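You operate a simulated robot arm through the tools that you are given. There is no shell and no other tool.

You are at the controls of a simulated robot arm. One attempt, no reset.

TASK
Clamp the purple-ended block and brush a patch of paste on its top.
Fine: the block lies in the flat vice already; pale green paste from the blue pot, by the small brush with the green back, on the bare steel of the top; the brush goes back to its spot; leave the stop and the other blocks. Set down upright: small brush with the green back. A coat counts when it lies all over at full strength: go over it till it gets no stronger.

It is judged by the outcome, as a careful person would: the job done as asked, and still so three seconds after it is handed in. It fails if anything else is knocked over, pushed out of place, dropped, spilled or broken.

THE ROBOT
A 6-joint arm with a two-finger parallel gripper, fixed in place. Base frame: the origin is on the floor under the middle of its stand, x ahead of it, y to its left, z up; the work surface is at about z = 0.868. Units: m, degrees, N and s.
With the tool pointing down near the work surface it reaches from about 0.58 to 0.94 m from the base axis. Its first joint turns from -149.0 to 149.0 degrees. Payload 3.43 kg.
The TCP is the grasp point between the finger pads, 0.034 m short of the fingertips. In the tool frame z runs along the fingers and y along their closing line. The gripper opens to 0.128 m. The fingers are 0.024 m wide and 0.012 m thick; the gripper's body (0.048 by 0.13 m) begins 0.096 m behind the TCP.
Orientation is told as [roll, pitch, yaw] about the base's x, y, z axes, in that order, counted from this pose: with the fingers straight down and closing along the base's y, the tool's x points along the base's -x, its y along +y and its z along -z.

THE INTERFACE
- The arm moves only by the tool move_arm. Its argument "steps" is a list of rows, each a list of 3 entries, a list of its own where there are three numbers: the shift along the base's x, y, z in units of 150 mm (1.0 is 150 mm), then the turn, a rotation vector about the base's x, y, z in units of 120 degrees (1.0 is 120 degrees), then the closure in counts, from 0 (fully open) to 255 (shut). In form: [[[tx, ty, tz], [rx, ry, rz], claw], ...]. A call has 1 to 20 rows; each row is the pose to reach, as a shift and turn from the pose commanded when the call began. A call with a number of a shift or a turn outside -1 to 1 is refused whole. A row lasts 0.2 s, in which the tool goes at most 0.05 m and 8.6 degrees; a call with a longer step from one row to the next is refused whole, and so is a gripper value outside its range. Where a pose cannot be reached the arm comes as near as it can. A force on the tool above 40 N (or 10 N above the force at the start of the call, whichever is more), or a blocked arm, ends the call early, and 0.2 s more pass. The fingers move at their own pace (about 0.108 m/s each) and stop on an object; they squeeze with about 22 N. The grip force told is the motor's: it shows also when the fingers shut on nothing. Time passes only in rows, and 0.2 s behind the last, so rows that repeat a pose let the fingers close. The reply holds the time, the measured pose of the TCP, the force on the tool along the base axes, the opening and the grip force, in the units named above and with some noise, with the torque about the TCP (base axes, N m) and any sound that the robot's microphone picked up.
- Cameras (640 x 400 px; columns grow to the right, rows downward): "scene" is fixed at [0.4009, 0.6514, 1.6576]; the picture's right is [-0.83, -0.56, 0.00], its down [-0.47, 0.69, -0.55] and it looks along [0.31, -0.45, -0.84] (base axes); focal length 361 px, centre (320, 200). "wrist" rides on the gripper at [0.076, -0.011, -0.16] in the tool frame; the picture's right is [0.15, 0.99, 0.00], its down [-0.88, 0.13, -0.46] and it looks along [-0.45, 0.07, 0.89] (tool axes); focal length 234 px, centre (320, 200).
- snapshot(camera): a new picture of that camera. It takes no simulated time.
- raise_lower(by): slides the trunk up (or, below 0, down) by that many m; the arm rides with it, the base frame stays. It gives what a move gives, with no picture.
- pixel_to_xyz(camera, pixels): for up to 12 pixels [column, row] of the newest picture of that camera ("zoom" is the newest enlarged one), the place [x, y, z] in the base frame of the surface seen there, good to about 0.002 m, but the place of the scene camera against the robot may be out by one fixed shift of up to 0.012 m in any direction. It takes no simulated time.
- enlarge(camera, box): a new picture of the part [left, top, right, bottom] of that camera's present view, enlarged. It takes no simulated time.
- close_job(): hands the job in; it is judged then, once.

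Open the gripper and draw the arm clear of the work before you hand the job in, unless the task says otherwise.

The tools are called after "Request:" as name(argument=value, ...) on one line, values as JSON. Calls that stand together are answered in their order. move_arm: Moves the arm, as the interface text tells. Its arguments: {"type":"object","properties":{"steps":{"type":"array","items":{"type":"array"}}},"required":["steps"]} The other tools are called the same way: raise_lower (by) moves the trunk up or down; snapshot (camera) takes a picture; pixel_to_xyz (camera, pixels) gives the place of the surface under pixels of a picture; enlarge (camera, box) takes an enlarged picture of a part of a camera's view; close_job () hands the job in.

At the start:

```text
t: 0.0
tool_pos: [0.783, 0.2526, 1.1432]
tcp_rot: [0.1, 0.0, -0.1]
force: [11.3, 4.3, -24.8]
moment: [-0.15, 0.11, -0.11]
grip_width: 0.1279
grip_force: 0.1
trunk travel left (down, up): [-0.65, 0.06]
```

scene: 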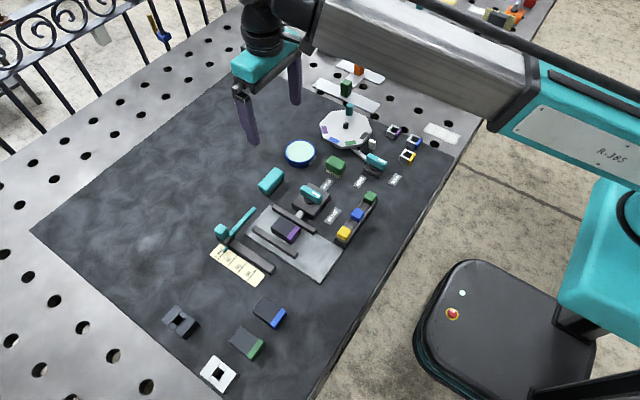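
wrist: 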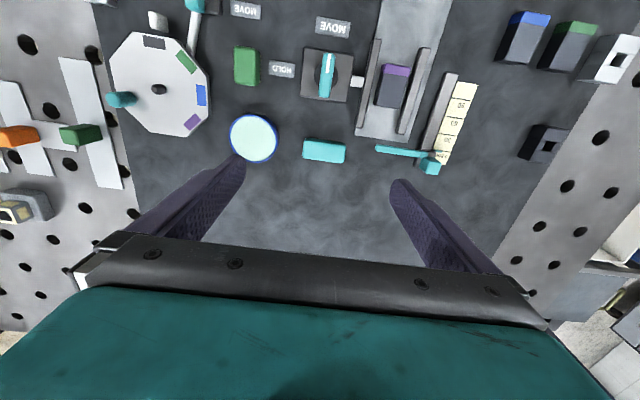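

The scene shows the vice around (290,230) with the purple-ended block, a blue-rimmed pot at (300,152), and several teal/green items. I enlarge the key areas to identify the parts.

Request:
enlarge(camera="scene", box=[200, 160, 400, 290])

Request:
enlarge(camera="wrist", box=[220, 0, 480, 180])

Request:
enlarge(camera="scene", box=[280, 50, 480, 200])

Request:
enlarge(camera="wrist", box=[0, 0, 260, 180])

```text
3.08 times, centred on (300, 225) of scene
```

zoom: 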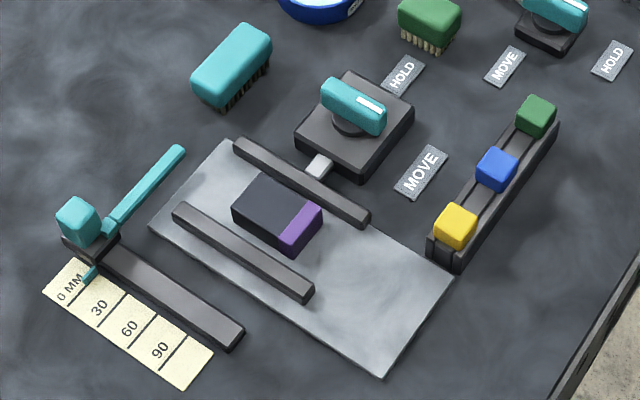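

```text
2.22 times, centred on (350, 90) of wrist
```

zoom: 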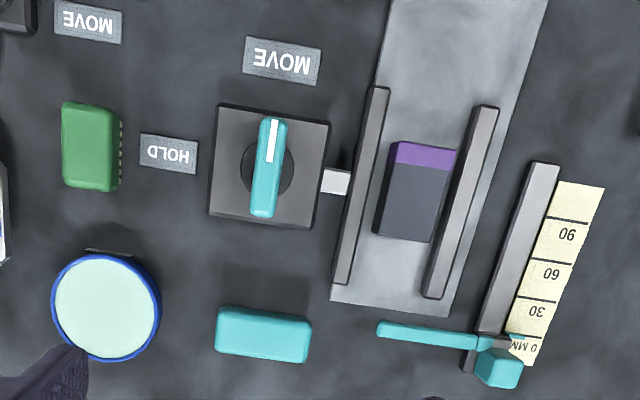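

```text
2.67 times, centred on (380, 125) of scene
```

zoom: 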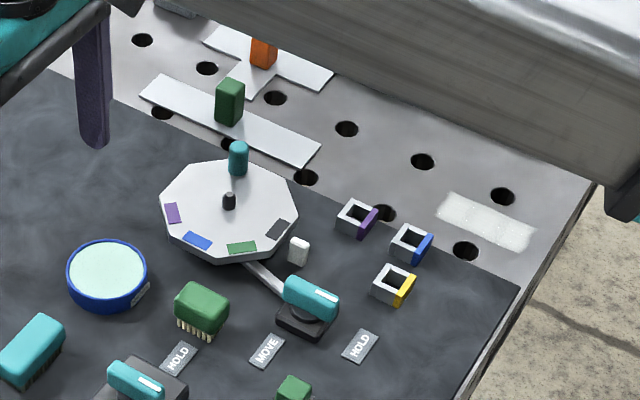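

```text
2.22 times, centred on (130, 90) of wrist
```

zoom: 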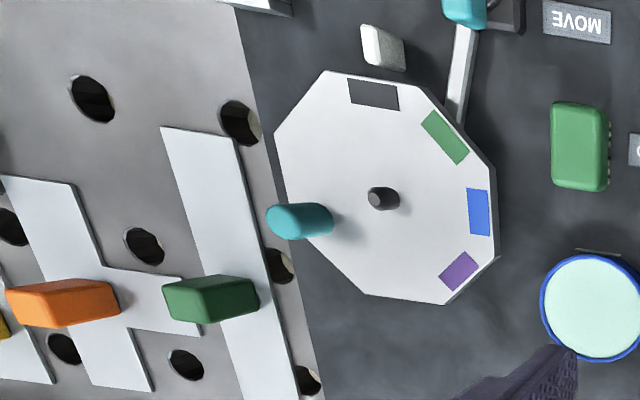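

The vice knob (zoom at wrist 350,90) has its white stripe pointing to MOVE (base -x), HOLD is on the -y side. I read positions of the knob, green brush, pot, block and jaws from the wrist camera.

Request:
pixel_to_xyz(camera="wrist", pixels=[[246, 66], [239, 48], [256, 82], [327, 76], [328, 57], [326, 96], [254, 139], [393, 85], [397, 71], [370, 84], [415, 92], [323, 151]])

Request:
pixel_to_xyz(camera="scene", pixels=[[334, 163], [311, 192], [304, 187], [318, 196], [300, 152], [286, 228], [292, 235], [290, 210], [268, 180], [276, 240], [314, 205], [334, 215]])

Request:
enlarge(camera="wrist", box=[220, 30, 350, 120])

```text
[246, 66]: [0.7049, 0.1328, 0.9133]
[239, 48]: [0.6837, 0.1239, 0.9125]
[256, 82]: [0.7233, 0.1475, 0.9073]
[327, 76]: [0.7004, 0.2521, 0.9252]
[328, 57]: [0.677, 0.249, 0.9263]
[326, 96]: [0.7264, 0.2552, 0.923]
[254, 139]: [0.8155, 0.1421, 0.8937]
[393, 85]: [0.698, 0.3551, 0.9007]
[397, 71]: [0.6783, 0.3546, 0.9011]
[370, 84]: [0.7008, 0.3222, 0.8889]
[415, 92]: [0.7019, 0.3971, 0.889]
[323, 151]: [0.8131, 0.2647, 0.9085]
```

```text
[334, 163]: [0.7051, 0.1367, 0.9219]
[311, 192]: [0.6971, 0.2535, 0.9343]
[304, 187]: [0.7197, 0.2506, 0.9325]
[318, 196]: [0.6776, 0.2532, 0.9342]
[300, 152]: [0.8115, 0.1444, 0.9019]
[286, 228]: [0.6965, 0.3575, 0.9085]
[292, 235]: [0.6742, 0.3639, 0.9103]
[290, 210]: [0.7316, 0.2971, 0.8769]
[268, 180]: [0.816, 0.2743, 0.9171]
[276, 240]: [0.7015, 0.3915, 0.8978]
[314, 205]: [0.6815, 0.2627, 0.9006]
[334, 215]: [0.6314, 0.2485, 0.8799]
```

```text
4.44 times, centred on (285, 75) of wrist
```

zoom: 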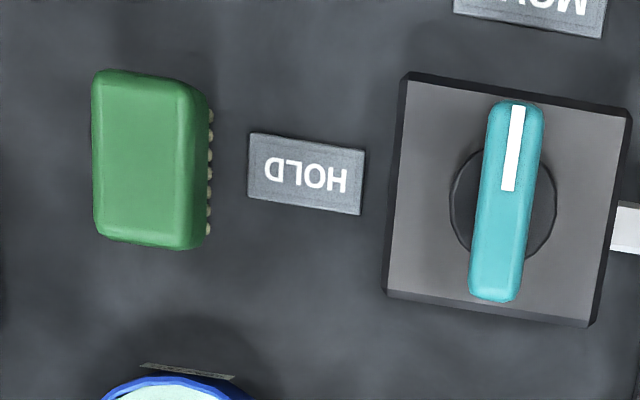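

I sample the latest zoom for the knob, box and brush outlines to get their exact centres and yaw.

Request:
pixel_to_xyz(camera="zoom", pixels=[[518, 110], [494, 290], [506, 200], [492, 200], [524, 200], [412, 85], [620, 115], [395, 285], [582, 318], [110, 80], [105, 230], [185, 160]])

Request:
pixel_to_xyz(camera="zoom", pixels=[[100, 100], [100, 220], [180, 100], [180, 225], [140, 160], [209, 118], [208, 226], [256, 140], [362, 155], [252, 193], [358, 208], [307, 175]])

```text
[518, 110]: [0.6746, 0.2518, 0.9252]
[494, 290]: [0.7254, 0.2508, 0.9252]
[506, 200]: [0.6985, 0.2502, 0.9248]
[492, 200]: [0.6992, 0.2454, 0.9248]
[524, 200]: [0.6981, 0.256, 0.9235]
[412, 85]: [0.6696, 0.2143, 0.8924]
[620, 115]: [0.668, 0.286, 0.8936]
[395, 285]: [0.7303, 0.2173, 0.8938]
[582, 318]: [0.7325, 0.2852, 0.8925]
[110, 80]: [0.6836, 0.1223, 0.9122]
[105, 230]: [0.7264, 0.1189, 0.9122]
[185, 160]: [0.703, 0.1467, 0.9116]
```

```text
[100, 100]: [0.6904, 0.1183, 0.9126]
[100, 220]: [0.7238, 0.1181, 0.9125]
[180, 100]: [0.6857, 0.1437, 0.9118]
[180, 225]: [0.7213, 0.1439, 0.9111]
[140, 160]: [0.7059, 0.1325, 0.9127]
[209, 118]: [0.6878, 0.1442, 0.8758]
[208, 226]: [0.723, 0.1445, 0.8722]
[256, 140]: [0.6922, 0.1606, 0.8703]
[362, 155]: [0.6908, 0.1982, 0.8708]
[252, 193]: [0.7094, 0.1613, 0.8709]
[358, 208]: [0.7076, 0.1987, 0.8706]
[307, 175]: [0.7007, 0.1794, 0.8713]
```

The knob centre is about (0.700, 0.2505), top z 0.925, the box top at 0.893, all axis-aligned; the brush is centred at about (0.704, 0.132), top 0.9125. I move above the knob with the fingers part closed.

Request:
move_arm(steps=[[[-0.11, -0.003, -0.19], [0, 0, 0], 60], [[-0.22, -0.006, -0.38], [0, 0, 0], 120], [[-0.33, -0.009, -0.57], [0, 0, 0], 170], [[-0.44, -0.012, -0.76], [0, 0, 0], 170], [[-0.553, -0.014, -0.95], [0, 0, 0], 170], [[-0.553, -0.014, -0.95], [0, 0, 0], 170]])

Request:
snapshot(camera="wrist")

Request:
snapshot(camera="scene")

```text
t: 1.4
tool_pos: [0.6998, 0.2498, 0.9995]
tcp_rot: [0.0, 0.0, 0.0]
force: [-0.3, 0.9, 0.3]
moment: [-0.01, -0.01, 0.02]
grip_width: 0.0427
grip_force: 0.1
trunk travel left (down, up): [-0.65, 0.06]
```

```text
taken
```

wrist: 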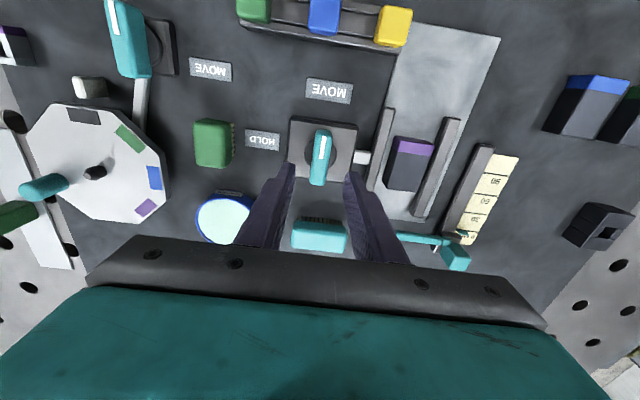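

```text
taken
```

scene: 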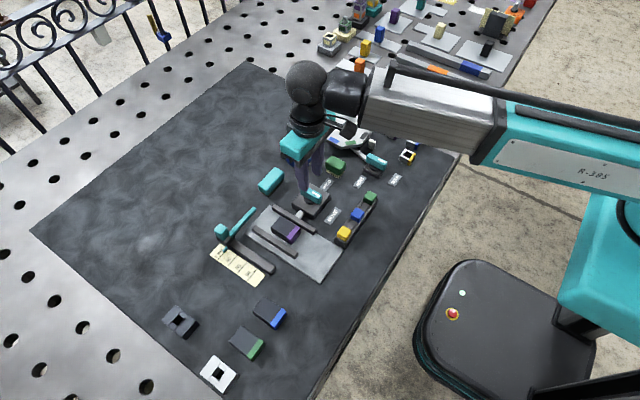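

The wrist view now shows the knob at (320,157), block at (409,163) and jaws at (380,150)/(437,165). I enlarge it and measure the vice parts.

Request:
enlarge(camera="wrist", box=[280, 90, 480, 230])

```text
2.86 times, centred on (380, 160) of wrist
```

zoom: 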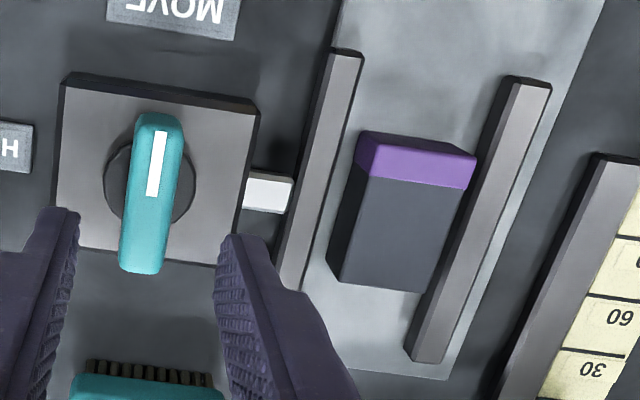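

Request:
pixel_to_xyz(camera="zoom", pixels=[[155, 120], [140, 265], [148, 190], [366, 182], [468, 188], [342, 277], [418, 288], [385, 145], [470, 158], [345, 58], [530, 85], [425, 355]])

Request:
pixel_to_xyz(camera="zoom", pixels=[[357, 60], [295, 285], [518, 85], [418, 352], [268, 195], [70, 90], [255, 115], [340, 255], [360, 180], [545, 95], [440, 360], [400, 230]])

```text
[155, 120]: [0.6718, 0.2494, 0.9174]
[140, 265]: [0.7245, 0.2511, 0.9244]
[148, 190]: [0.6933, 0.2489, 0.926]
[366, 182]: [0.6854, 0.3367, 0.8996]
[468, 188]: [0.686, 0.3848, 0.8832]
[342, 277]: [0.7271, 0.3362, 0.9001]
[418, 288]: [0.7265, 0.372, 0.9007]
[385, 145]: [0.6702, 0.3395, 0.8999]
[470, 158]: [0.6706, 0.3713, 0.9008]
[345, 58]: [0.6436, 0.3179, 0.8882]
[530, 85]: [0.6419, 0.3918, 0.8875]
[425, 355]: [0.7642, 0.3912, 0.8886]
```

```text
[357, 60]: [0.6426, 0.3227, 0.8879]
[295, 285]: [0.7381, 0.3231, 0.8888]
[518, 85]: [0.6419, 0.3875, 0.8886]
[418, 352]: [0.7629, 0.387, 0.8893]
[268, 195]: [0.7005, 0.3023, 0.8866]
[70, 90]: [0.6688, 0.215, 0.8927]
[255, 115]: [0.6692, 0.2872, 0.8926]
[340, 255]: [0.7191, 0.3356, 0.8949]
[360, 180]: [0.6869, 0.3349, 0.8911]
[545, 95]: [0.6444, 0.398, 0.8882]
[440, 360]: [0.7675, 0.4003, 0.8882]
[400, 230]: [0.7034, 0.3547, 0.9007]
```

The block's top spans x 0.669–0.728, y 0.336–0.3735 at z 0.9005, with a gap of about 13 mm to each jaw. I descend to the knob and close on it.

Request:
move_arm(steps=[[[0, 0.003, -0.15], [0, 0, 0], 170], [[0, 0.003, -0.3], [0, 0, 0], 170], [[0, 0.003, -0.42], [0, 0, 0], 170], [[0, 0.003, -0.42], [0, 0, 0], 255], [[0, 0.003, -0.42], [0, 0, 0], 255], [[0, 0.003, -0.42], [0, 0, 0], 255]])

Request:
snapshot(camera="wrist")

```text
t: 2.8
tool_pos: [0.6993, 0.2508, 0.9362]
tcp_rot: [0.0, -0.1, 0.0]
force: [-0.8, -4.0, -4.3]
moment: [0.01, -0.37, 0.03]
grip_width: 0.018
grip_force: 44.9
trunk travel left (down, up): [-0.65, 0.06]
```

```text
taken
```

wrist: 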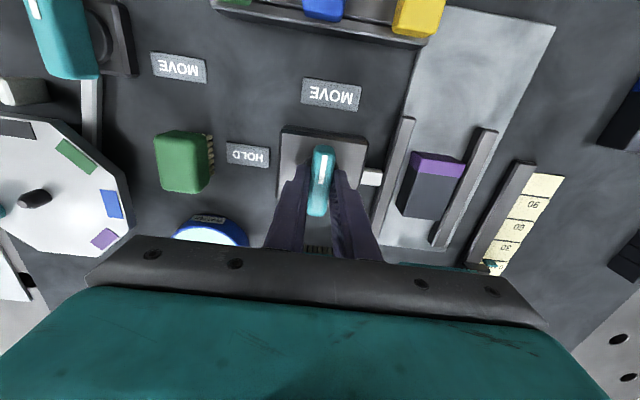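

The fingers hold the knob (width 0.018, grip force 44.9). I turn it counter-clockwise from above, first 30 degrees, to see the knob and jaw respond.

Request:
move_arm(steps=[[[0, 0, 0], [0, 0, 0.05], 255], [[0, 0, 0], [0, 0, 0.1], 255], [[0, 0, 0], [0, 0, 0.15], 255], [[0, 0, 0], [0, 0, 0.2], 255], [[0, 0, 0], [0, 0, 0.25], 255]])

Request:
snapshot(camera="wrist")

Request:
enlarge(camera="scene", box=[220, 150, 400, 280])

```text
t: 4.0
tool_pos: [0.6988, 0.251, 0.9367]
tcp_rot: [0.0, 0.0, 30.2]
force: [-4.3, -9.9, -15.7]
moment: [0.32, -0.98, -0.01]
grip_width: 0.0178
grip_force: 44.7
trunk travel left (down, up): [-0.65, 0.06]
```

```text
taken
```

wrist: 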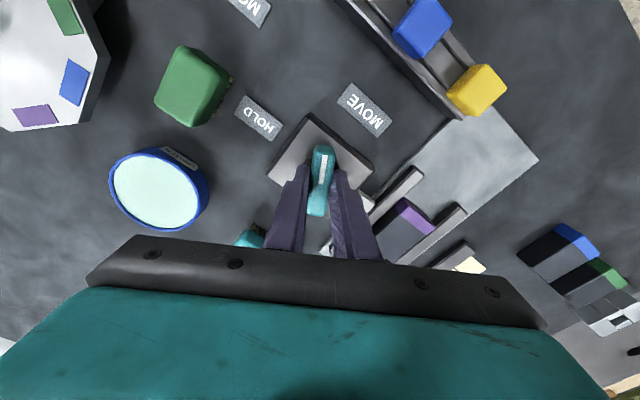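

```text
3.08 times, centred on (310, 215) of scene
```

zoom: 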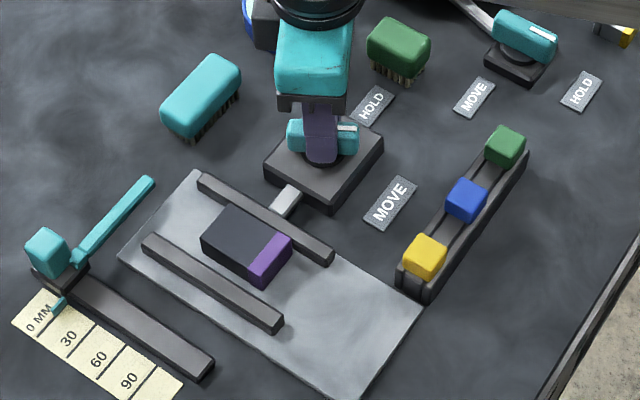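

The knob is following and the near jaw has moved toward the block. I continue turning another 60 degrees.

Request:
move_arm(steps=[[[0, 0, 0], [0, 0, 0.05], 255], [[0, 0, 0], [0, 0, 0.1], 255], [[0, 0, 0], [0, 0, 0.15], 255], [[0, 0, 0], [0, 0, 0.2], 255], [[0, 0, 0], [0, 0, 0.25], 255], [[0, 0, 0], [0, 0, 0.3], 255], [[0, 0, 0], [0, 0, 0.35], 255], [[0, 0, 0], [0, 0, 0.4], 255], [[0, 0, 0], [0, 0, 0.45], 255], [[0, 0, 0], [0, 0, 0.5], 255], [[0, 0, 0], [0, 0, 0.5], 255]])

Request:
snapshot(camera="wrist")

Request:
enlarge(camera="scene", box=[220, 150, 400, 280])

```text
t: 6.4
tool_pos: [0.6996, 0.2505, 0.9363]
tcp_rot: [0.1, -0.1, 90.0]
force: [-8.1, -15.8, -28.5]
moment: [-0.54, -0.13, -0.17]
grip_width: 0.0179
grip_force: 44.4
trunk travel left (down, up): [-0.65, 0.06]
```

```text
taken
```

wrist: 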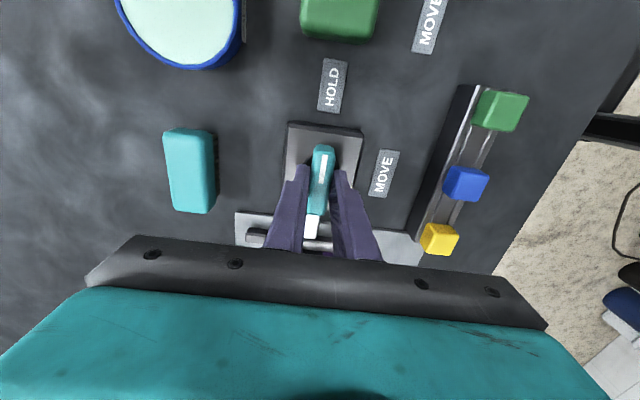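

```text
3.08 times, centred on (310, 215) of scene
```

zoom: 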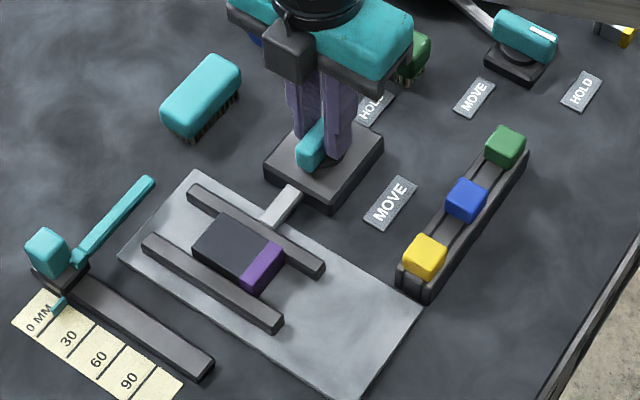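

The stripe now points at HOLD and the near jaw has pushed the block toward the far jaw. I open the fingers, rise, and look at the clamped block.

Request:
move_arm(steps=[[[0, 0, 0], [0, 0, 0], 170], [[0, 0, 0], [0, 0, 0], 170], [[0, 0, 0.15], [0, 0, 0], 170], [[0, 0, 0.35], [0, 0, 0], 170], [[0, 0, 0.6], [0, 0, 0], 170]])

Request:
snapshot(camera="scene")

Request:
snapshot(camera="wrist")

Request:
enlarge(camera="scene", box=[240, 170, 340, 270])

```text
t: 7.6
tool_pos: [0.6994, 0.2508, 1.0282]
tcp_rot: [0.0, 0.0, 90.1]
force: [0.5, -0.8, 0.1]
moment: [0.01, 0.03, 0.02]
grip_width: 0.0426
grip_force: 0.0
trunk travel left (down, up): [-0.65, 0.06]
```

```text
taken
```

scene: 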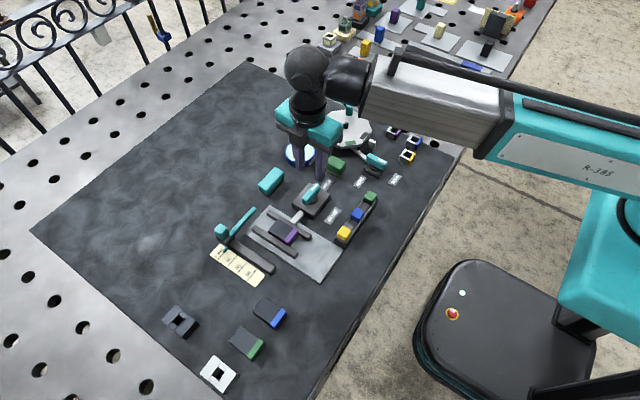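

```text
taken
```

wrist: 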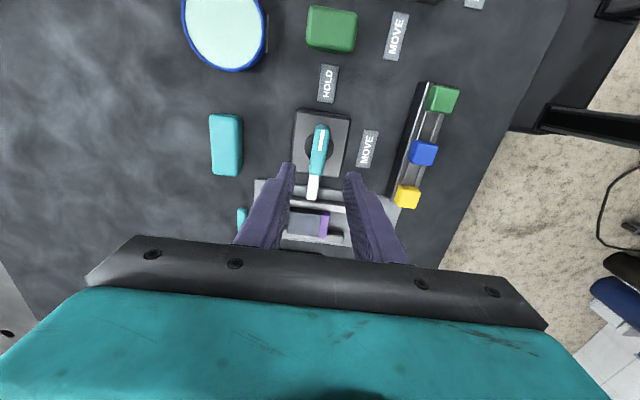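

```text
4.00 times, centred on (290, 220) of scene
```

zoom: 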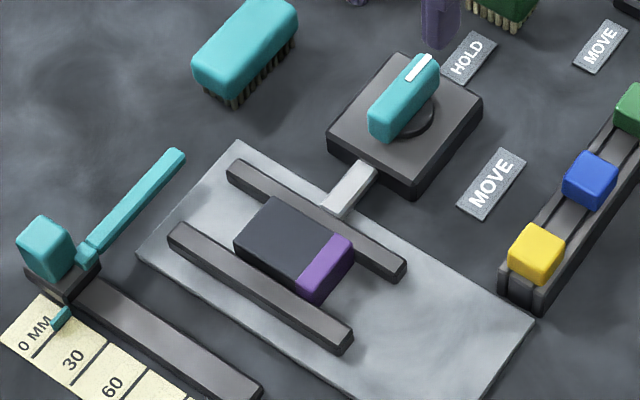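

The knob sits at HOLD and the jaws look closed on the block. I swing back to yaw 0 and hover above the block to check the clamping and re-measure it.

Request:
move_arm(steps=[[[0.0, 0.06, 0.1], [0, 0, -0.065], 170], [[0.02, 0.12, 0.2], [0, 0, -0.13], 170], [[0.04, 0.18, 0.3], [0, 0, -0.195], 170], [[0.06, 0.24, 0.4], [0, 0, -0.26], 170], [[0.08, 0.3, 0.4], [0, 0, -0.325], 170], [[0.1, 0.36, 0.4], [0, 0, -0.39], 170], [[0.12, 0.42, 0.4], [0, 0, -0.455], 170], [[0.137, 0.48, 0.4], [0, 0, -0.52], 170], [[0.137, 0.54, 0.4], [0, 0, -0.585], 170], [[0.137, 0.6, 0.4], [0, 0, -0.65], 170], [[0.137, 0.66, 0.4], [0, 0, -0.7], 170], [[0.137, 0.66, 0.4], [0, 0, -0.75], 170], [[0.137, 0.66, 0.4], [0, 0, -0.75], 170]])

Request:
snapshot(camera="wrist")

Request:
enlarge(camera="wrist", box=[220, 80, 420, 205])

```text
t: 10.4
tool_pos: [0.7197, 0.3497, 1.0876]
tcp_rot: [0.0, 0.0, -0.2]
force: [0.0, 0.0, 0.5]
moment: [0.02, 0.03, -0.01]
grip_width: 0.0426
grip_force: 0.1
trunk travel left (down, up): [-0.65, 0.06]
```

```text
taken
```

wrist: 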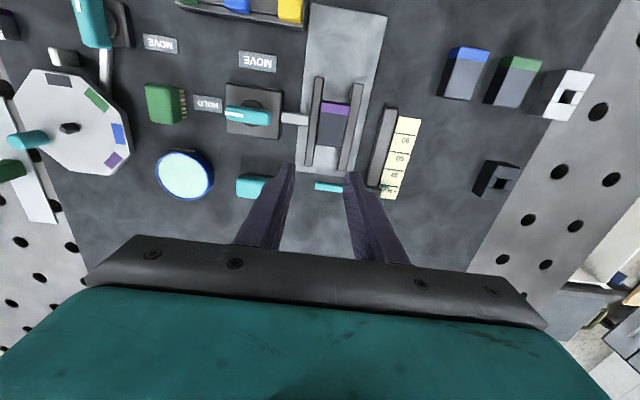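

```text
3.20 times, centred on (320, 142) of wrist
```

zoom: 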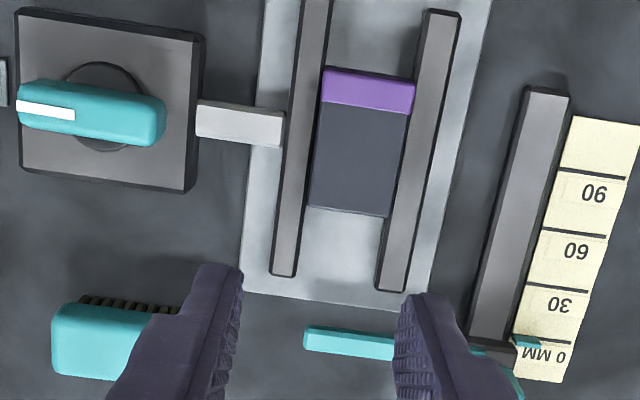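

Both jaws now appear against the block. I measure the block's top and the jaw edges to confirm there's no gap, and the pot rim and brush.

Request:
pixel_to_xyz(camera="zoom", pixels=[[325, 72], [413, 85], [312, 204], [386, 214], [320, 104], [407, 114], [318, 40], [282, 270], [428, 20], [378, 285], [300, 120], [410, 120]])

Request:
pixel_to_xyz(camera="wrist", pixels=[[156, 175], [214, 177], [185, 150], [185, 200], [185, 175], [160, 175], [210, 177], [186, 155], [165, 103], [146, 103], [178, 103], [165, 120]])

Request:
enlarge(camera="wrist", box=[130, 70, 240, 210])

```text
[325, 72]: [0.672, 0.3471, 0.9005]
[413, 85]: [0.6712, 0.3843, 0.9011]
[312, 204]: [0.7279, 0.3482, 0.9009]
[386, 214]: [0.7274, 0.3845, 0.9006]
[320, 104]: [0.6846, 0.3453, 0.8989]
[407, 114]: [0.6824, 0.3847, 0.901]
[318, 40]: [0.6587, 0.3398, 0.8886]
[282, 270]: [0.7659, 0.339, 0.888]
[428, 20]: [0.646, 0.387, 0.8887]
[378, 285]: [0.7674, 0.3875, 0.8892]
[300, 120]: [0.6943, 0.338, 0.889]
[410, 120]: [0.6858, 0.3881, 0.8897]
```

```text
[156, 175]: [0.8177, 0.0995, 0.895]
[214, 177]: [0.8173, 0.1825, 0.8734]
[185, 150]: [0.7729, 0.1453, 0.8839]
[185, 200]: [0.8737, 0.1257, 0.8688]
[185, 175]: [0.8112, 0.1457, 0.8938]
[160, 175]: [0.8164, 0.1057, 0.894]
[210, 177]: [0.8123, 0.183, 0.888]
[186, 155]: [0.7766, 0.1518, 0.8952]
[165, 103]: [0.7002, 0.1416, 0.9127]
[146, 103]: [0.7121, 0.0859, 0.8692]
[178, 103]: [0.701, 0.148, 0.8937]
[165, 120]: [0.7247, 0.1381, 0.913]
```

```text
2.86 times, centred on (185, 140) of wrist
```

zoom: 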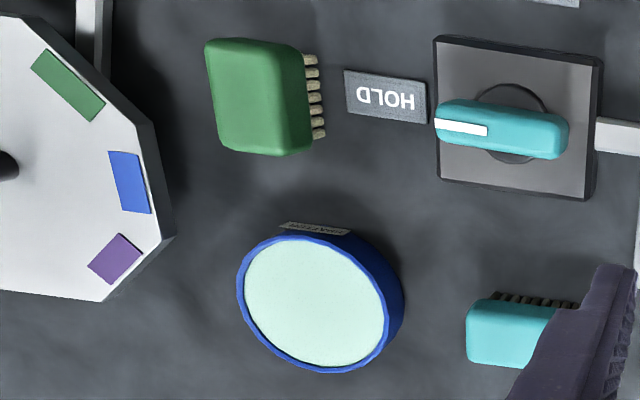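

The jaws (inner faces y≈0.346 and 0.387) now hug the block (y 0.3475–0.386), bare steel x 0.6845–0.728. I measure the brush's bristles and the pot rim in this zoom.

Request:
pixel_to_xyz(camera="zoom", pixels=[[312, 58], [312, 134], [322, 62], [322, 134], [307, 70], [300, 55], [207, 45], [222, 148], [290, 152], [298, 60], [255, 95], [312, 96]])

Request:
pixel_to_xyz(camera="zoom", pixels=[[240, 290], [320, 237], [388, 320], [325, 370], [258, 345], [370, 268], [247, 290], [383, 318], [325, 363], [300, 242], [315, 300], [280, 250]])

```text
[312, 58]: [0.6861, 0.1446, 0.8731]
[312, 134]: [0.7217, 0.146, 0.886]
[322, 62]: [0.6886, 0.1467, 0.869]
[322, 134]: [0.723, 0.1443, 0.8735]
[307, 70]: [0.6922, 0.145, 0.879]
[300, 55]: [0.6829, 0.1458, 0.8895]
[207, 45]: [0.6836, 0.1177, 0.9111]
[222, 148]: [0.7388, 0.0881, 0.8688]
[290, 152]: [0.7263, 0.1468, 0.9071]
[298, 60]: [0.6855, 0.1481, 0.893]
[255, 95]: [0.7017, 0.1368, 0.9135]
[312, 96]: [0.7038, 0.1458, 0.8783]
```

```text
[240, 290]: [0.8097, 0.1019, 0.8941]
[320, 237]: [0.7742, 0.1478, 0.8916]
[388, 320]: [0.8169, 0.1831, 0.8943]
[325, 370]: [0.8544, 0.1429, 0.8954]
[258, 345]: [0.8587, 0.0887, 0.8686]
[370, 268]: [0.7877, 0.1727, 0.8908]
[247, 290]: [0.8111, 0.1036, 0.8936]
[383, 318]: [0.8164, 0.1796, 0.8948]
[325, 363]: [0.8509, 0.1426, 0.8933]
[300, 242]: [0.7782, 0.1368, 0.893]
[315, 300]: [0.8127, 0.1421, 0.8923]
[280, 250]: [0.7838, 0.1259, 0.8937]
```

The pot is centred at about (0.8155, 0.1425), inner radius ~0.038, paste level ~0.8935; the green brush's bristles span about 38×27 mm around (0.7045, 0.1325). I move toward the brush with the gripper opened to about 6 cm.

Request:
move_arm(steps=[[[-0.02, -0.2, -0.05], [0, 0, 0], 135], [[-0.04, -0.45, -0.1], [0, 0, 0], 135], [[-0.06, -0.7, -0.15], [0, 0, 0], 135], [[-0.08, -0.9, -0.2], [0, 0, 0], 135], [[-0.101, -1.0, -0.25], [0, 0, 0], 135]])

Request:
move_arm(steps=[[[0, -0.2, -0.1], [0, 0, 0], 135], [[0, -0.448, -0.2], [0, 0, 0], 135], [[0, -0.448, -0.333], [0, 0, 0], 135], [[0, -0.448, -0.333], [0, 0, 0], 135]])

Request:
snapshot(camera="wrist")

Request:
enlarge(camera="wrist", box=[220, 100, 420, 240])

```text
t: 11.6
tool_pos: [0.7055, 0.2002, 1.0479]
tcp_rot: [0.0, 0.0, 0.1]
force: [-0.1, -1.0, -0.8]
moment: [0.0, 0.01, 0.0]
grip_width: 0.0603
grip_force: 0.1
trunk travel left (down, up): [-0.65, 0.06]
```

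```text
t: 12.6
tool_pos: [0.7058, 0.1331, 0.9998]
tcp_rot: [0.0, 0.1, 0.0]
force: [-0.6, 0.0, -0.6]
moment: [0.01, 0.01, 0.02]
grip_width: 0.0603
grip_force: 0.1
trunk travel left (down, up): [-0.65, 0.06]
```

```text
taken
```

wrist: 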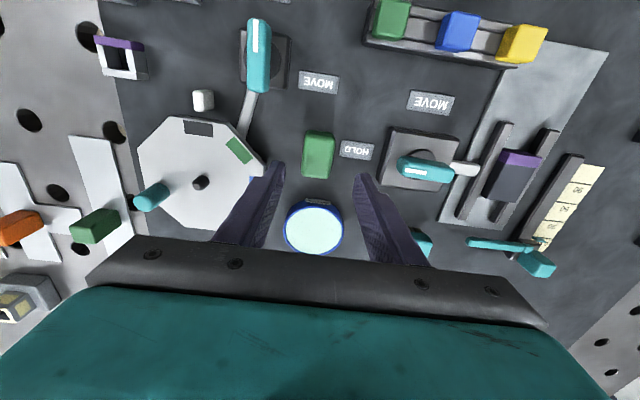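

```text
2.86 times, centred on (320, 170) of wrist
```

zoom: 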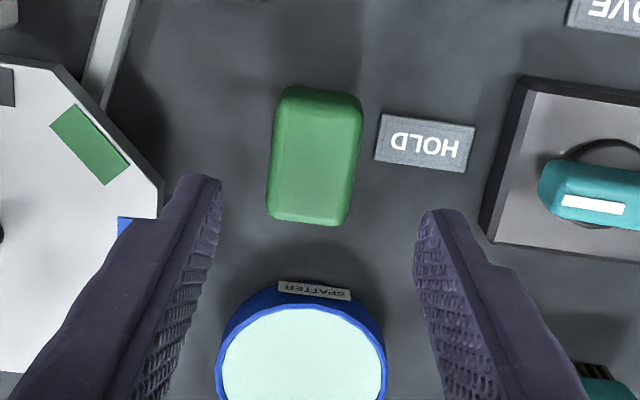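

The brush now sits centered in front of the fingers at zoom (315,155). I re-measure its back's edges before descending.

Request:
pixel_to_xyz(camera="zoom", pixels=[[320, 92], [305, 215], [274, 155], [352, 160], [315, 155], [275, 205], [345, 215], [285, 100], [357, 105], [300, 345], [225, 375], [380, 375]])

```text
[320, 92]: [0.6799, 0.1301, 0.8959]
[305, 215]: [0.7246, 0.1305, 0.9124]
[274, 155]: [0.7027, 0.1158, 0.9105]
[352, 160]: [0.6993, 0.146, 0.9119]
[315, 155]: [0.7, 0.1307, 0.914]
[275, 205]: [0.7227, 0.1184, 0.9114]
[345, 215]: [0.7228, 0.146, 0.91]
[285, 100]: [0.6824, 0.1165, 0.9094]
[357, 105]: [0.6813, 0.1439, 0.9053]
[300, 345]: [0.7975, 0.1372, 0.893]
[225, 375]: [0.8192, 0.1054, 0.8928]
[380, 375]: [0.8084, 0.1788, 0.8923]
```

Before lowering the left finger beside the turntable, I check the turntable's nearest edge at zoom (163,185) and the surface around the brush.

Request:
pixel_to_xyz(camera="zoom", pixels=[[160, 180], [155, 215], [135, 150], [150, 190], [60, 65], [230, 150], [240, 130]])

```text
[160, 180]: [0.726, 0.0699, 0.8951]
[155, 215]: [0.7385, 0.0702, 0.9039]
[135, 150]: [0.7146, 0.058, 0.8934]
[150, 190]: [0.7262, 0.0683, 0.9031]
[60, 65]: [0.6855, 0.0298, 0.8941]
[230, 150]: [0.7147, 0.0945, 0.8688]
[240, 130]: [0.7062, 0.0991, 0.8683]
```

The turntable edge is at y 0.07, 2 cm clear of the left finger. I lower around the brush back and close.

Request:
move_arm(steps=[[[-0.008, -0.007, -0.18], [0, 0, 0], 135], [[-0.008, -0.007, -0.36], [0, 0, 0], 135], [[-0.008, -0.007, -0.5], [0, 0, 0], 135], [[-0.008, -0.007, -0.527], [0, 0, 0], 135], [[-0.008, -0.007, -0.527], [0, 0, 0], 190], [[-0.008, -0.007, -0.527], [0, 0, 0], 215], [[-0.008, -0.007, -0.527], [0, 0, 0], 255], [[-0.008, -0.007, -0.527], [0, 0, 0], 255]])

Request:
snapshot(camera="wrist")

Request:
enlarge(camera="scene", box=[260, 90, 420, 210])

```text
t: 14.4
tool_pos: [0.7036, 0.1316, 0.9214]
tcp_rot: [0.0, 0.0, 0.0]
force: [-0.6, -0.2, 0.2]
moment: [0.0, 0.0, 0.01]
grip_width: 0.0334
grip_force: 21.7
trunk travel left (down, up): [-0.65, 0.06]
```

```text
taken
```

wrist: 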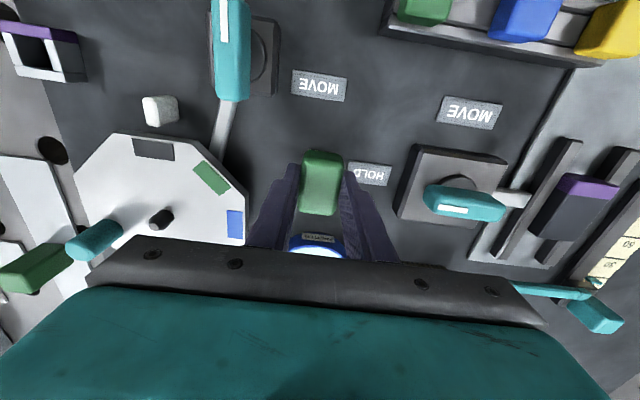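

```text
3.33 times, centred on (340, 150) of scene
```

zoom: 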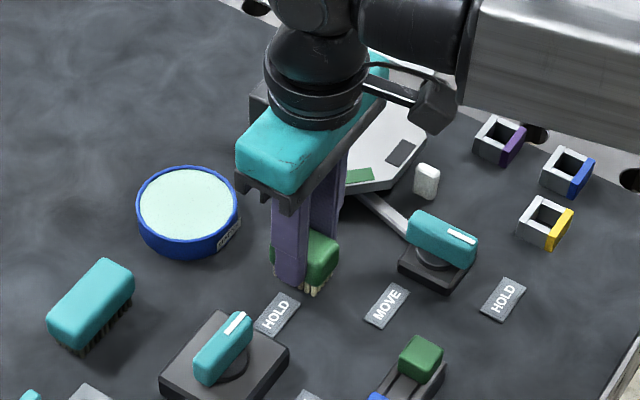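

The brush is held at width 0.0334 (grasp pose 0.7036, 0.1316, 0.9214 to be used for the return). I lift it straight up and carry it above the pot.

Request:
move_arm(steps=[[[0, 0, 0.1], [0, 0, 0], 255], [[0, 0, 0.3], [0, 0, 0], 255], [[0, 0, 0.55], [0, 0, 0], 255], [[0.2, 0.02, 0.55], [0, 0, 0], 255], [[0.45, 0.045, 0.55], [0, 0, 0], 255], [[0.65, 0.06, 0.55], [0, 0, 0], 255], [[0.746, 0.073, 0.55], [0, 0, 0], 255], [[0.746, 0.073, 0.4], [0, 0, 0], 255], [[0.746, 0.073, 0.4], [0, 0, 0], 255]])

Request:
snapshot(camera="wrist")

Request:
enlarge(camera="scene", box=[240, 90, 400, 210])

```text
t: 16.4
tool_pos: [0.8163, 0.1429, 0.9813]
tcp_rot: [0.1, 0.0, 0.1]
force: [0.5, 0.2, -1.1]
moment: [0.0, 0.0, -0.01]
grip_width: 0.0329
grip_force: 21.9
trunk travel left (down, up): [-0.65, 0.06]
```

```text
taken
```

wrist: 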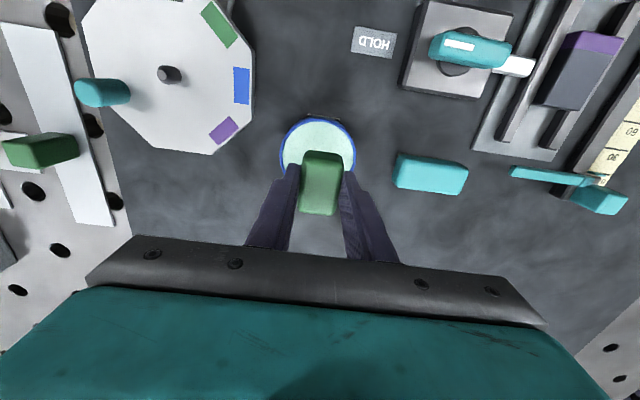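

```text
3.33 times, centred on (320, 150) of scene
```

zoom: 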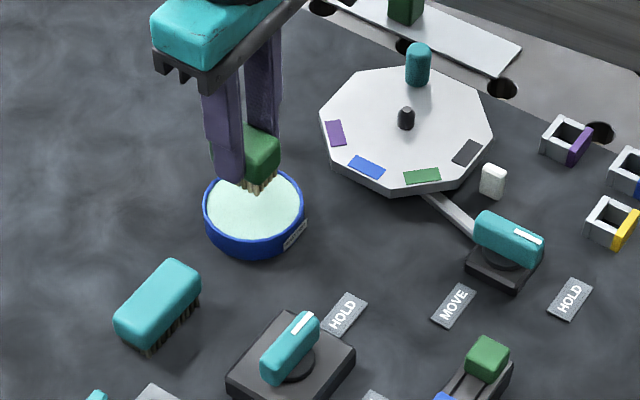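

The brush is held level and centred above the pot. I lower it so the bristles go about 3–4 mm into the paste, then raise it.

Request:
move_arm(steps=[[[0, 0, -0.12], [0, 0, 0], 255], [[0, 0, -0.2], [0, 0, 0], 255], [[0, 0, -0.23], [0, 0, 0], 255], [[0, 0, -0.255], [0, 0, 0], 255], [[0, 0, -0.255], [0, 0, 0], 255]])

Request:
snapshot(camera="wrist")

Request:
enlarge(camera="scene", box=[260, 110, 340, 170])

```text
t: 17.6
tool_pos: [0.8138, 0.1429, 0.9445]
tcp_rot: [0.1, -0.2, 0.1]
force: [4.3, -1.0, 16.3]
moment: [-0.05, -0.17, -0.03]
grip_width: 0.0334
grip_force: 21.7
trunk travel left (down, up): [-0.65, 0.06]
```

```text
taken
```

wrist: 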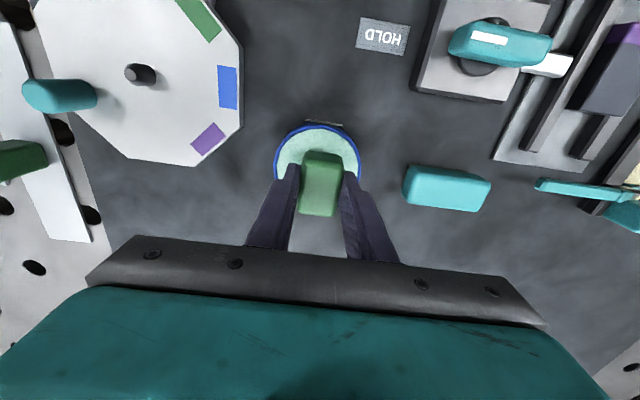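

```text
6.67 times, centred on (300, 140) of scene
```

zoom: 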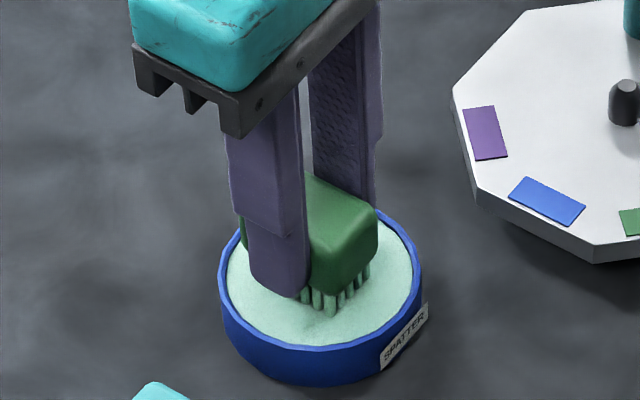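

The bristles pressed on the paste with about 16 N (solid stop near TCP z 0.9445). I raise the brush and look at whether it took paste.

Request:
move_arm(steps=[[[0, 0, 0.05], [0, 0, 0], 255], [[0, 0, 0.2], [0, 0, 0], 255], [[0, 0, 0.45], [0, 0, 0], 255], [[0, 0, 0.45], [0, 0, 0], 255]])

Request:
snapshot(camera="scene")

Request:
enlarge(camera="scene", box=[260, 90, 340, 170])

Request:
snapshot(camera="wrist")

```text
t: 18.6
tool_pos: [0.814, 0.1422, 1.0102]
tcp_rot: [0.0, 0.0, 0.0]
force: [0.5, -0.1, -0.1]
moment: [0.03, 0.0, 0.02]
grip_width: 0.033
grip_force: 22.4
trunk travel left (down, up): [-0.65, 0.06]
```

```text
taken
```

scene: 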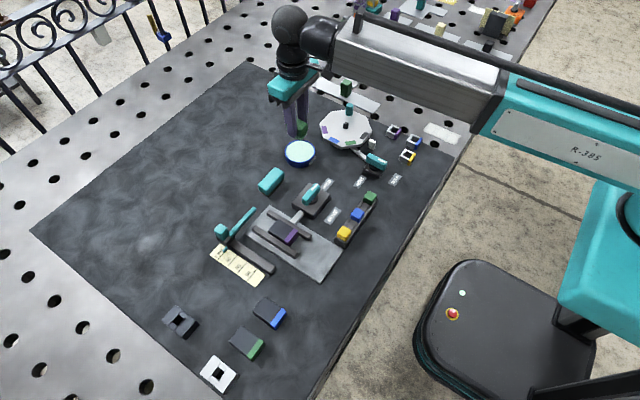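

```text
5.00 times, centred on (300, 130) of scene
```

zoom: 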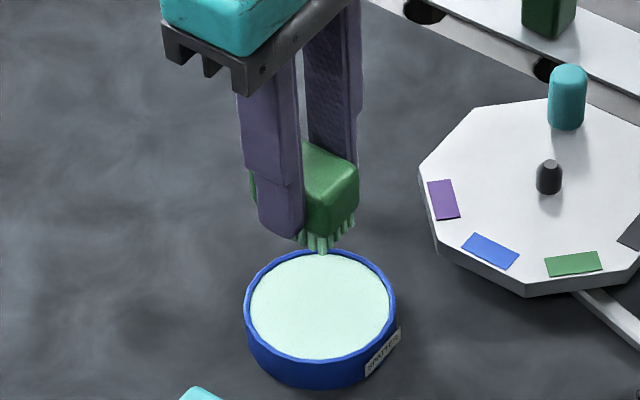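

```text
taken
```

wrist: 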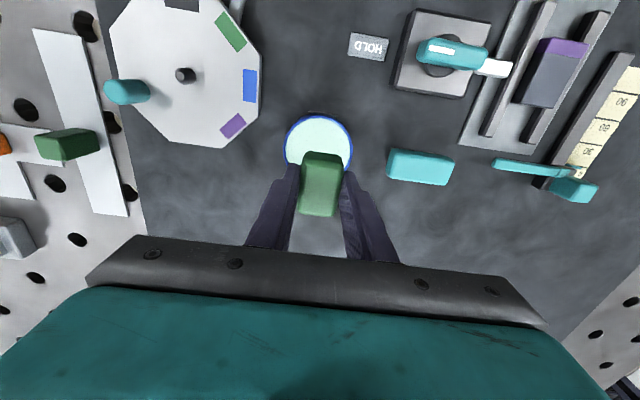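

The bristles are now pale green with paste. I check how the bristle tips sit relative to the TCP after pressing.

Request:
pixel_to_xyz(camera="zoom", pixels=[[322, 251], [322, 249], [352, 222], [332, 190], [310, 150], [355, 210], [282, 220], [328, 237], [300, 240], [354, 180]])

Request:
pixel_to_xyz(camera="wrist", pixels=[[321, 157], [321, 165], [321, 212], [304, 190], [340, 185], [321, 190]])

```text
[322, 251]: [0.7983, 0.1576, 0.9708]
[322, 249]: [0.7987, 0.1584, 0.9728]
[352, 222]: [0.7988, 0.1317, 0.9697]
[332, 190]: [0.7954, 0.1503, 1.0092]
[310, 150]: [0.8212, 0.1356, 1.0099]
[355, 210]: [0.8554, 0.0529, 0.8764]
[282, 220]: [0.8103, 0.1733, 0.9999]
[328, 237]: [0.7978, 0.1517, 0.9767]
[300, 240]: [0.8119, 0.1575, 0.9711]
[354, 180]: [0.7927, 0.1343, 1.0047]
```

```text
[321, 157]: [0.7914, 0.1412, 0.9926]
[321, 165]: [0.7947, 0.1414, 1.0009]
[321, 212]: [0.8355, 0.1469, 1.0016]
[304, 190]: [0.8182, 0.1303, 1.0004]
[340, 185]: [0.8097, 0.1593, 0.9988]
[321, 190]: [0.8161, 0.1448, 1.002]
```

The brush has not slipped (back still ~9 mm below the TCP). I carry it across at the same height to above the block's bare steel, centre about (0.7065, 0.367).

Request:
move_arm(steps=[[[-0.08, 0.16, 0], [0, 0, 0], 255], [[-0.18, 0.38, 0], [0, 0, 0], 255], [[-0.28, 0.6, 0], [0, 0, 0], 255], [[-0.39, 0.82, 0], [0, 0, 0], 255], [[-0.478, 1.0, 0], [0, 0, 0], 255]])

Request:
move_arm(steps=[[[-0.08, 0.17, 0], [0, 0, 0], 255], [[-0.17, 0.35, 0], [0, 0, 0], 255], [[-0.239, 0.5, 0], [0, 0, 0], 255], [[-0.239, 0.5, 0], [0, 0, 0], 255]])

Request:
snapshot(camera="wrist")

Request:
enlarge(camera="scene", box=[230, 150, 350, 270])

```text
t: 19.8
tool_pos: [0.7443, 0.2923, 1.0091]
tcp_rot: [0.0, 0.0, -0.1]
force: [0.3, -0.1, -1.3]
moment: [-0.01, 0.0, 0.03]
grip_width: 0.0331
grip_force: 21.9
trunk travel left (down, up): [-0.65, 0.06]
```

```text
t: 20.8
tool_pos: [0.7073, 0.3688, 1.0091]
tcp_rot: [0.0, 0.0, 0.0]
force: [-0.9, 0.8, -0.5]
moment: [-0.01, -0.01, 0.0]
grip_width: 0.0332
grip_force: 22.4
trunk travel left (down, up): [-0.65, 0.06]
```

```text
taken
```

wrist: 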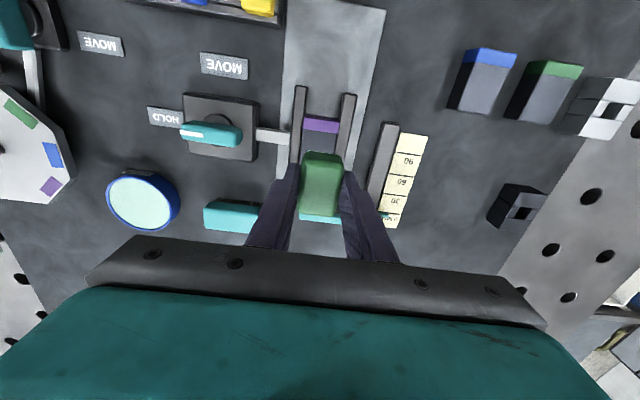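

```text
3.33 times, centred on (290, 210) of scene
```

zoom: 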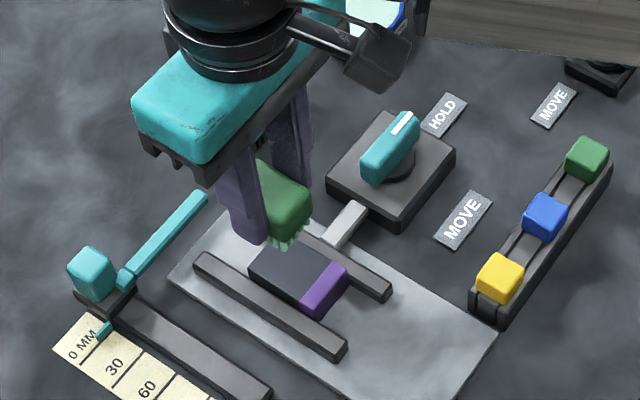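

The brush hangs over the bare steel with the purple end clear. I make a light first touch at the centre to verify the contact height and footprint.

Request:
move_arm(steps=[[[0, -0.012, -0.15], [0, 0, 0], 255], [[0, -0.012, -0.28], [0, 0, 0], 255], [[0, -0.012, -0.34], [0, 0, 0], 255], [[0, -0.012, -0.36], [0, 0, 0], 255], [[0, -0.012, -0.37], [0, 0, 0], 255], [[0, -0.012, -0.37], [0, 0, 0], 255]])

Request:
enlarge(camera="scene", box=[250, 180, 330, 260])

```text
t: 22.2
tool_pos: [0.7074, 0.3666, 0.955]
tcp_rot: [0.1, 0.0, -0.1]
force: [0.0, 0.9, -0.8]
moment: [0.02, 0.0, -0.02]
grip_width: 0.0332
grip_force: 22.0
trunk travel left (down, up): [-0.65, 0.06]
```

```text
5.00 times, centred on (290, 220) of scene
```

zoom: 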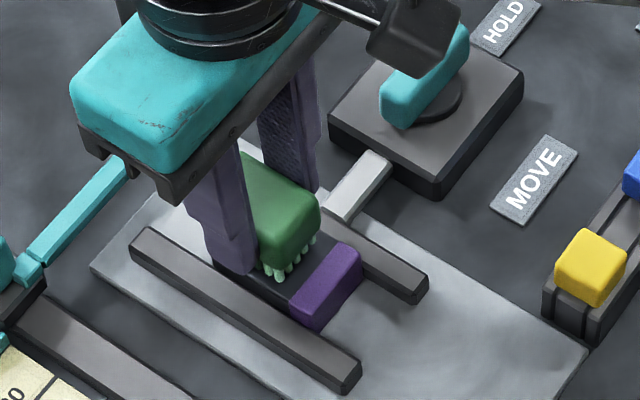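

No contact force yet at TCP z 0.955. I lower by a further 2.5 mm to touch.

Request:
move_arm(steps=[[[0, 0, -0.01], [0, 0, 0], 255], [[0, 0, -0.017], [0, 0, 0], 255], [[0, 0, -0.017], [0, 0, 0], 255]])

Request:
enlarge(camera="scene", box=[260, 200, 310, 250])

```text
t: 23.0
tool_pos: [0.7076, 0.3658, 0.9521]
tcp_rot: [0.1, -0.1, 0.0]
force: [-0.9, 1.2, 0.2]
moment: [0.01, -0.03, 0.04]
grip_width: 0.0329
grip_force: 22.1
trunk travel left (down, up): [-0.65, 0.06]
```

```text
8.00 times, centred on (285, 225) of scene
```

zoom: 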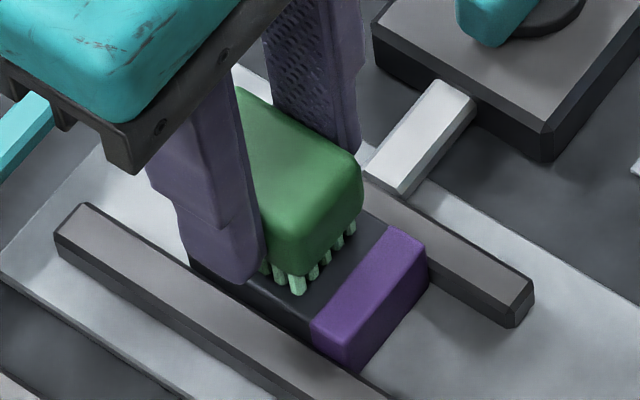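

Still almost no force at 0.9521, so contact should be right here. I lower another 1 mm and watch the force.

Request:
move_arm(steps=[[[0, 0, -0.007], [0, 0, 0], 255], [[0, 0, -0.007], [0, 0, 0], 255]])

```text
t: 23.6
tool_pos: [0.7067, 0.3666, 0.9521]
tcp_rot: [0.0, -0.1, 0.0]
force: [1.4, 1.3, 10.1]
moment: [0.06, -0.05, 0.0]
grip_width: 0.0335
grip_force: 21.6
trunk travel left (down, up): [-0.65, 0.06]
```

Contact now at about 10 N. I stroke across y by ±6 mm at this pressure, then lift to inspect the coat.

Request:
move_arm(steps=[[[0, 0.02, 0], [0, 0, 0], 255], [[0, 0.04, 0], [0, 0, 0], 255], [[0, 0.02, 0], [0, 0, 0], 255], [[0, 0, 0], [0, 0, 0], 255], [[0, -0.02, 0], [0, 0, 0], 255], [[0, -0.04, 0], [0, 0, 0], 255], [[0, -0.02, 0], [0, 0, 0], 255], [[0, 0, 0], [0, 0, 0], 255]])

Request:
move_arm(steps=[[[0, 0, 0.05], [0, 0, 0], 255], [[0, 0, 0.25], [0, 0, 0], 255], [[-0.2, 0, 0.45], [0, 0, 0], 255], [[-0.4, 0, 0.6], [0, 0, 0], 255]])

Request:
snapshot(camera="wrist")

Request:
enlarge(camera="scene", box=[260, 200, 320, 250])

```text
t: 25.4
tool_pos: [0.7075, 0.3642, 0.9521]
tcp_rot: [0.0, -0.1, 0.0]
force: [-0.1, -3.9, 12.8]
moment: [-0.17, -0.02, -0.01]
grip_width: 0.0331
grip_force: 21.8
trunk travel left (down, up): [-0.65, 0.06]
```

```text
t: 26.4
tool_pos: [0.6457, 0.3692, 1.0418]
tcp_rot: [-0.1, 0.1, 0.0]
force: [0.1, -0.2, -0.8]
moment: [-0.04, 0.01, 0.0]
grip_width: 0.0329
grip_force: 21.8
trunk travel left (down, up): [-0.65, 0.06]
```

```text
taken
```

wrist: 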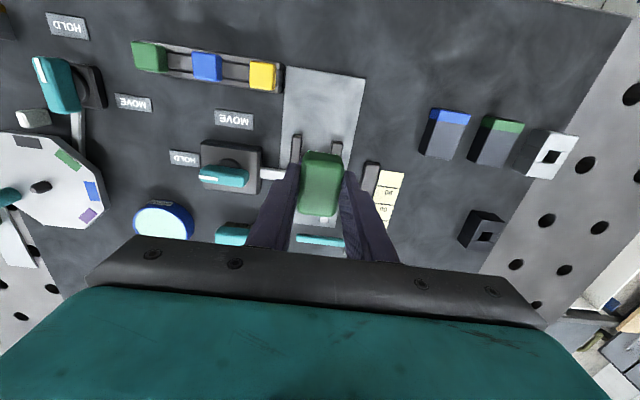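

```text
8.00 times, centred on (290, 225) of scene
```

zoom: 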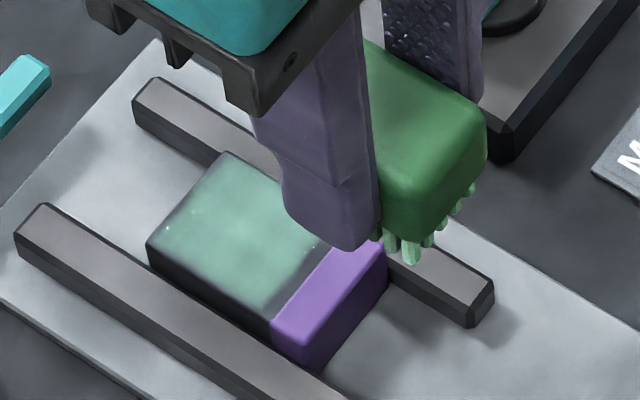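

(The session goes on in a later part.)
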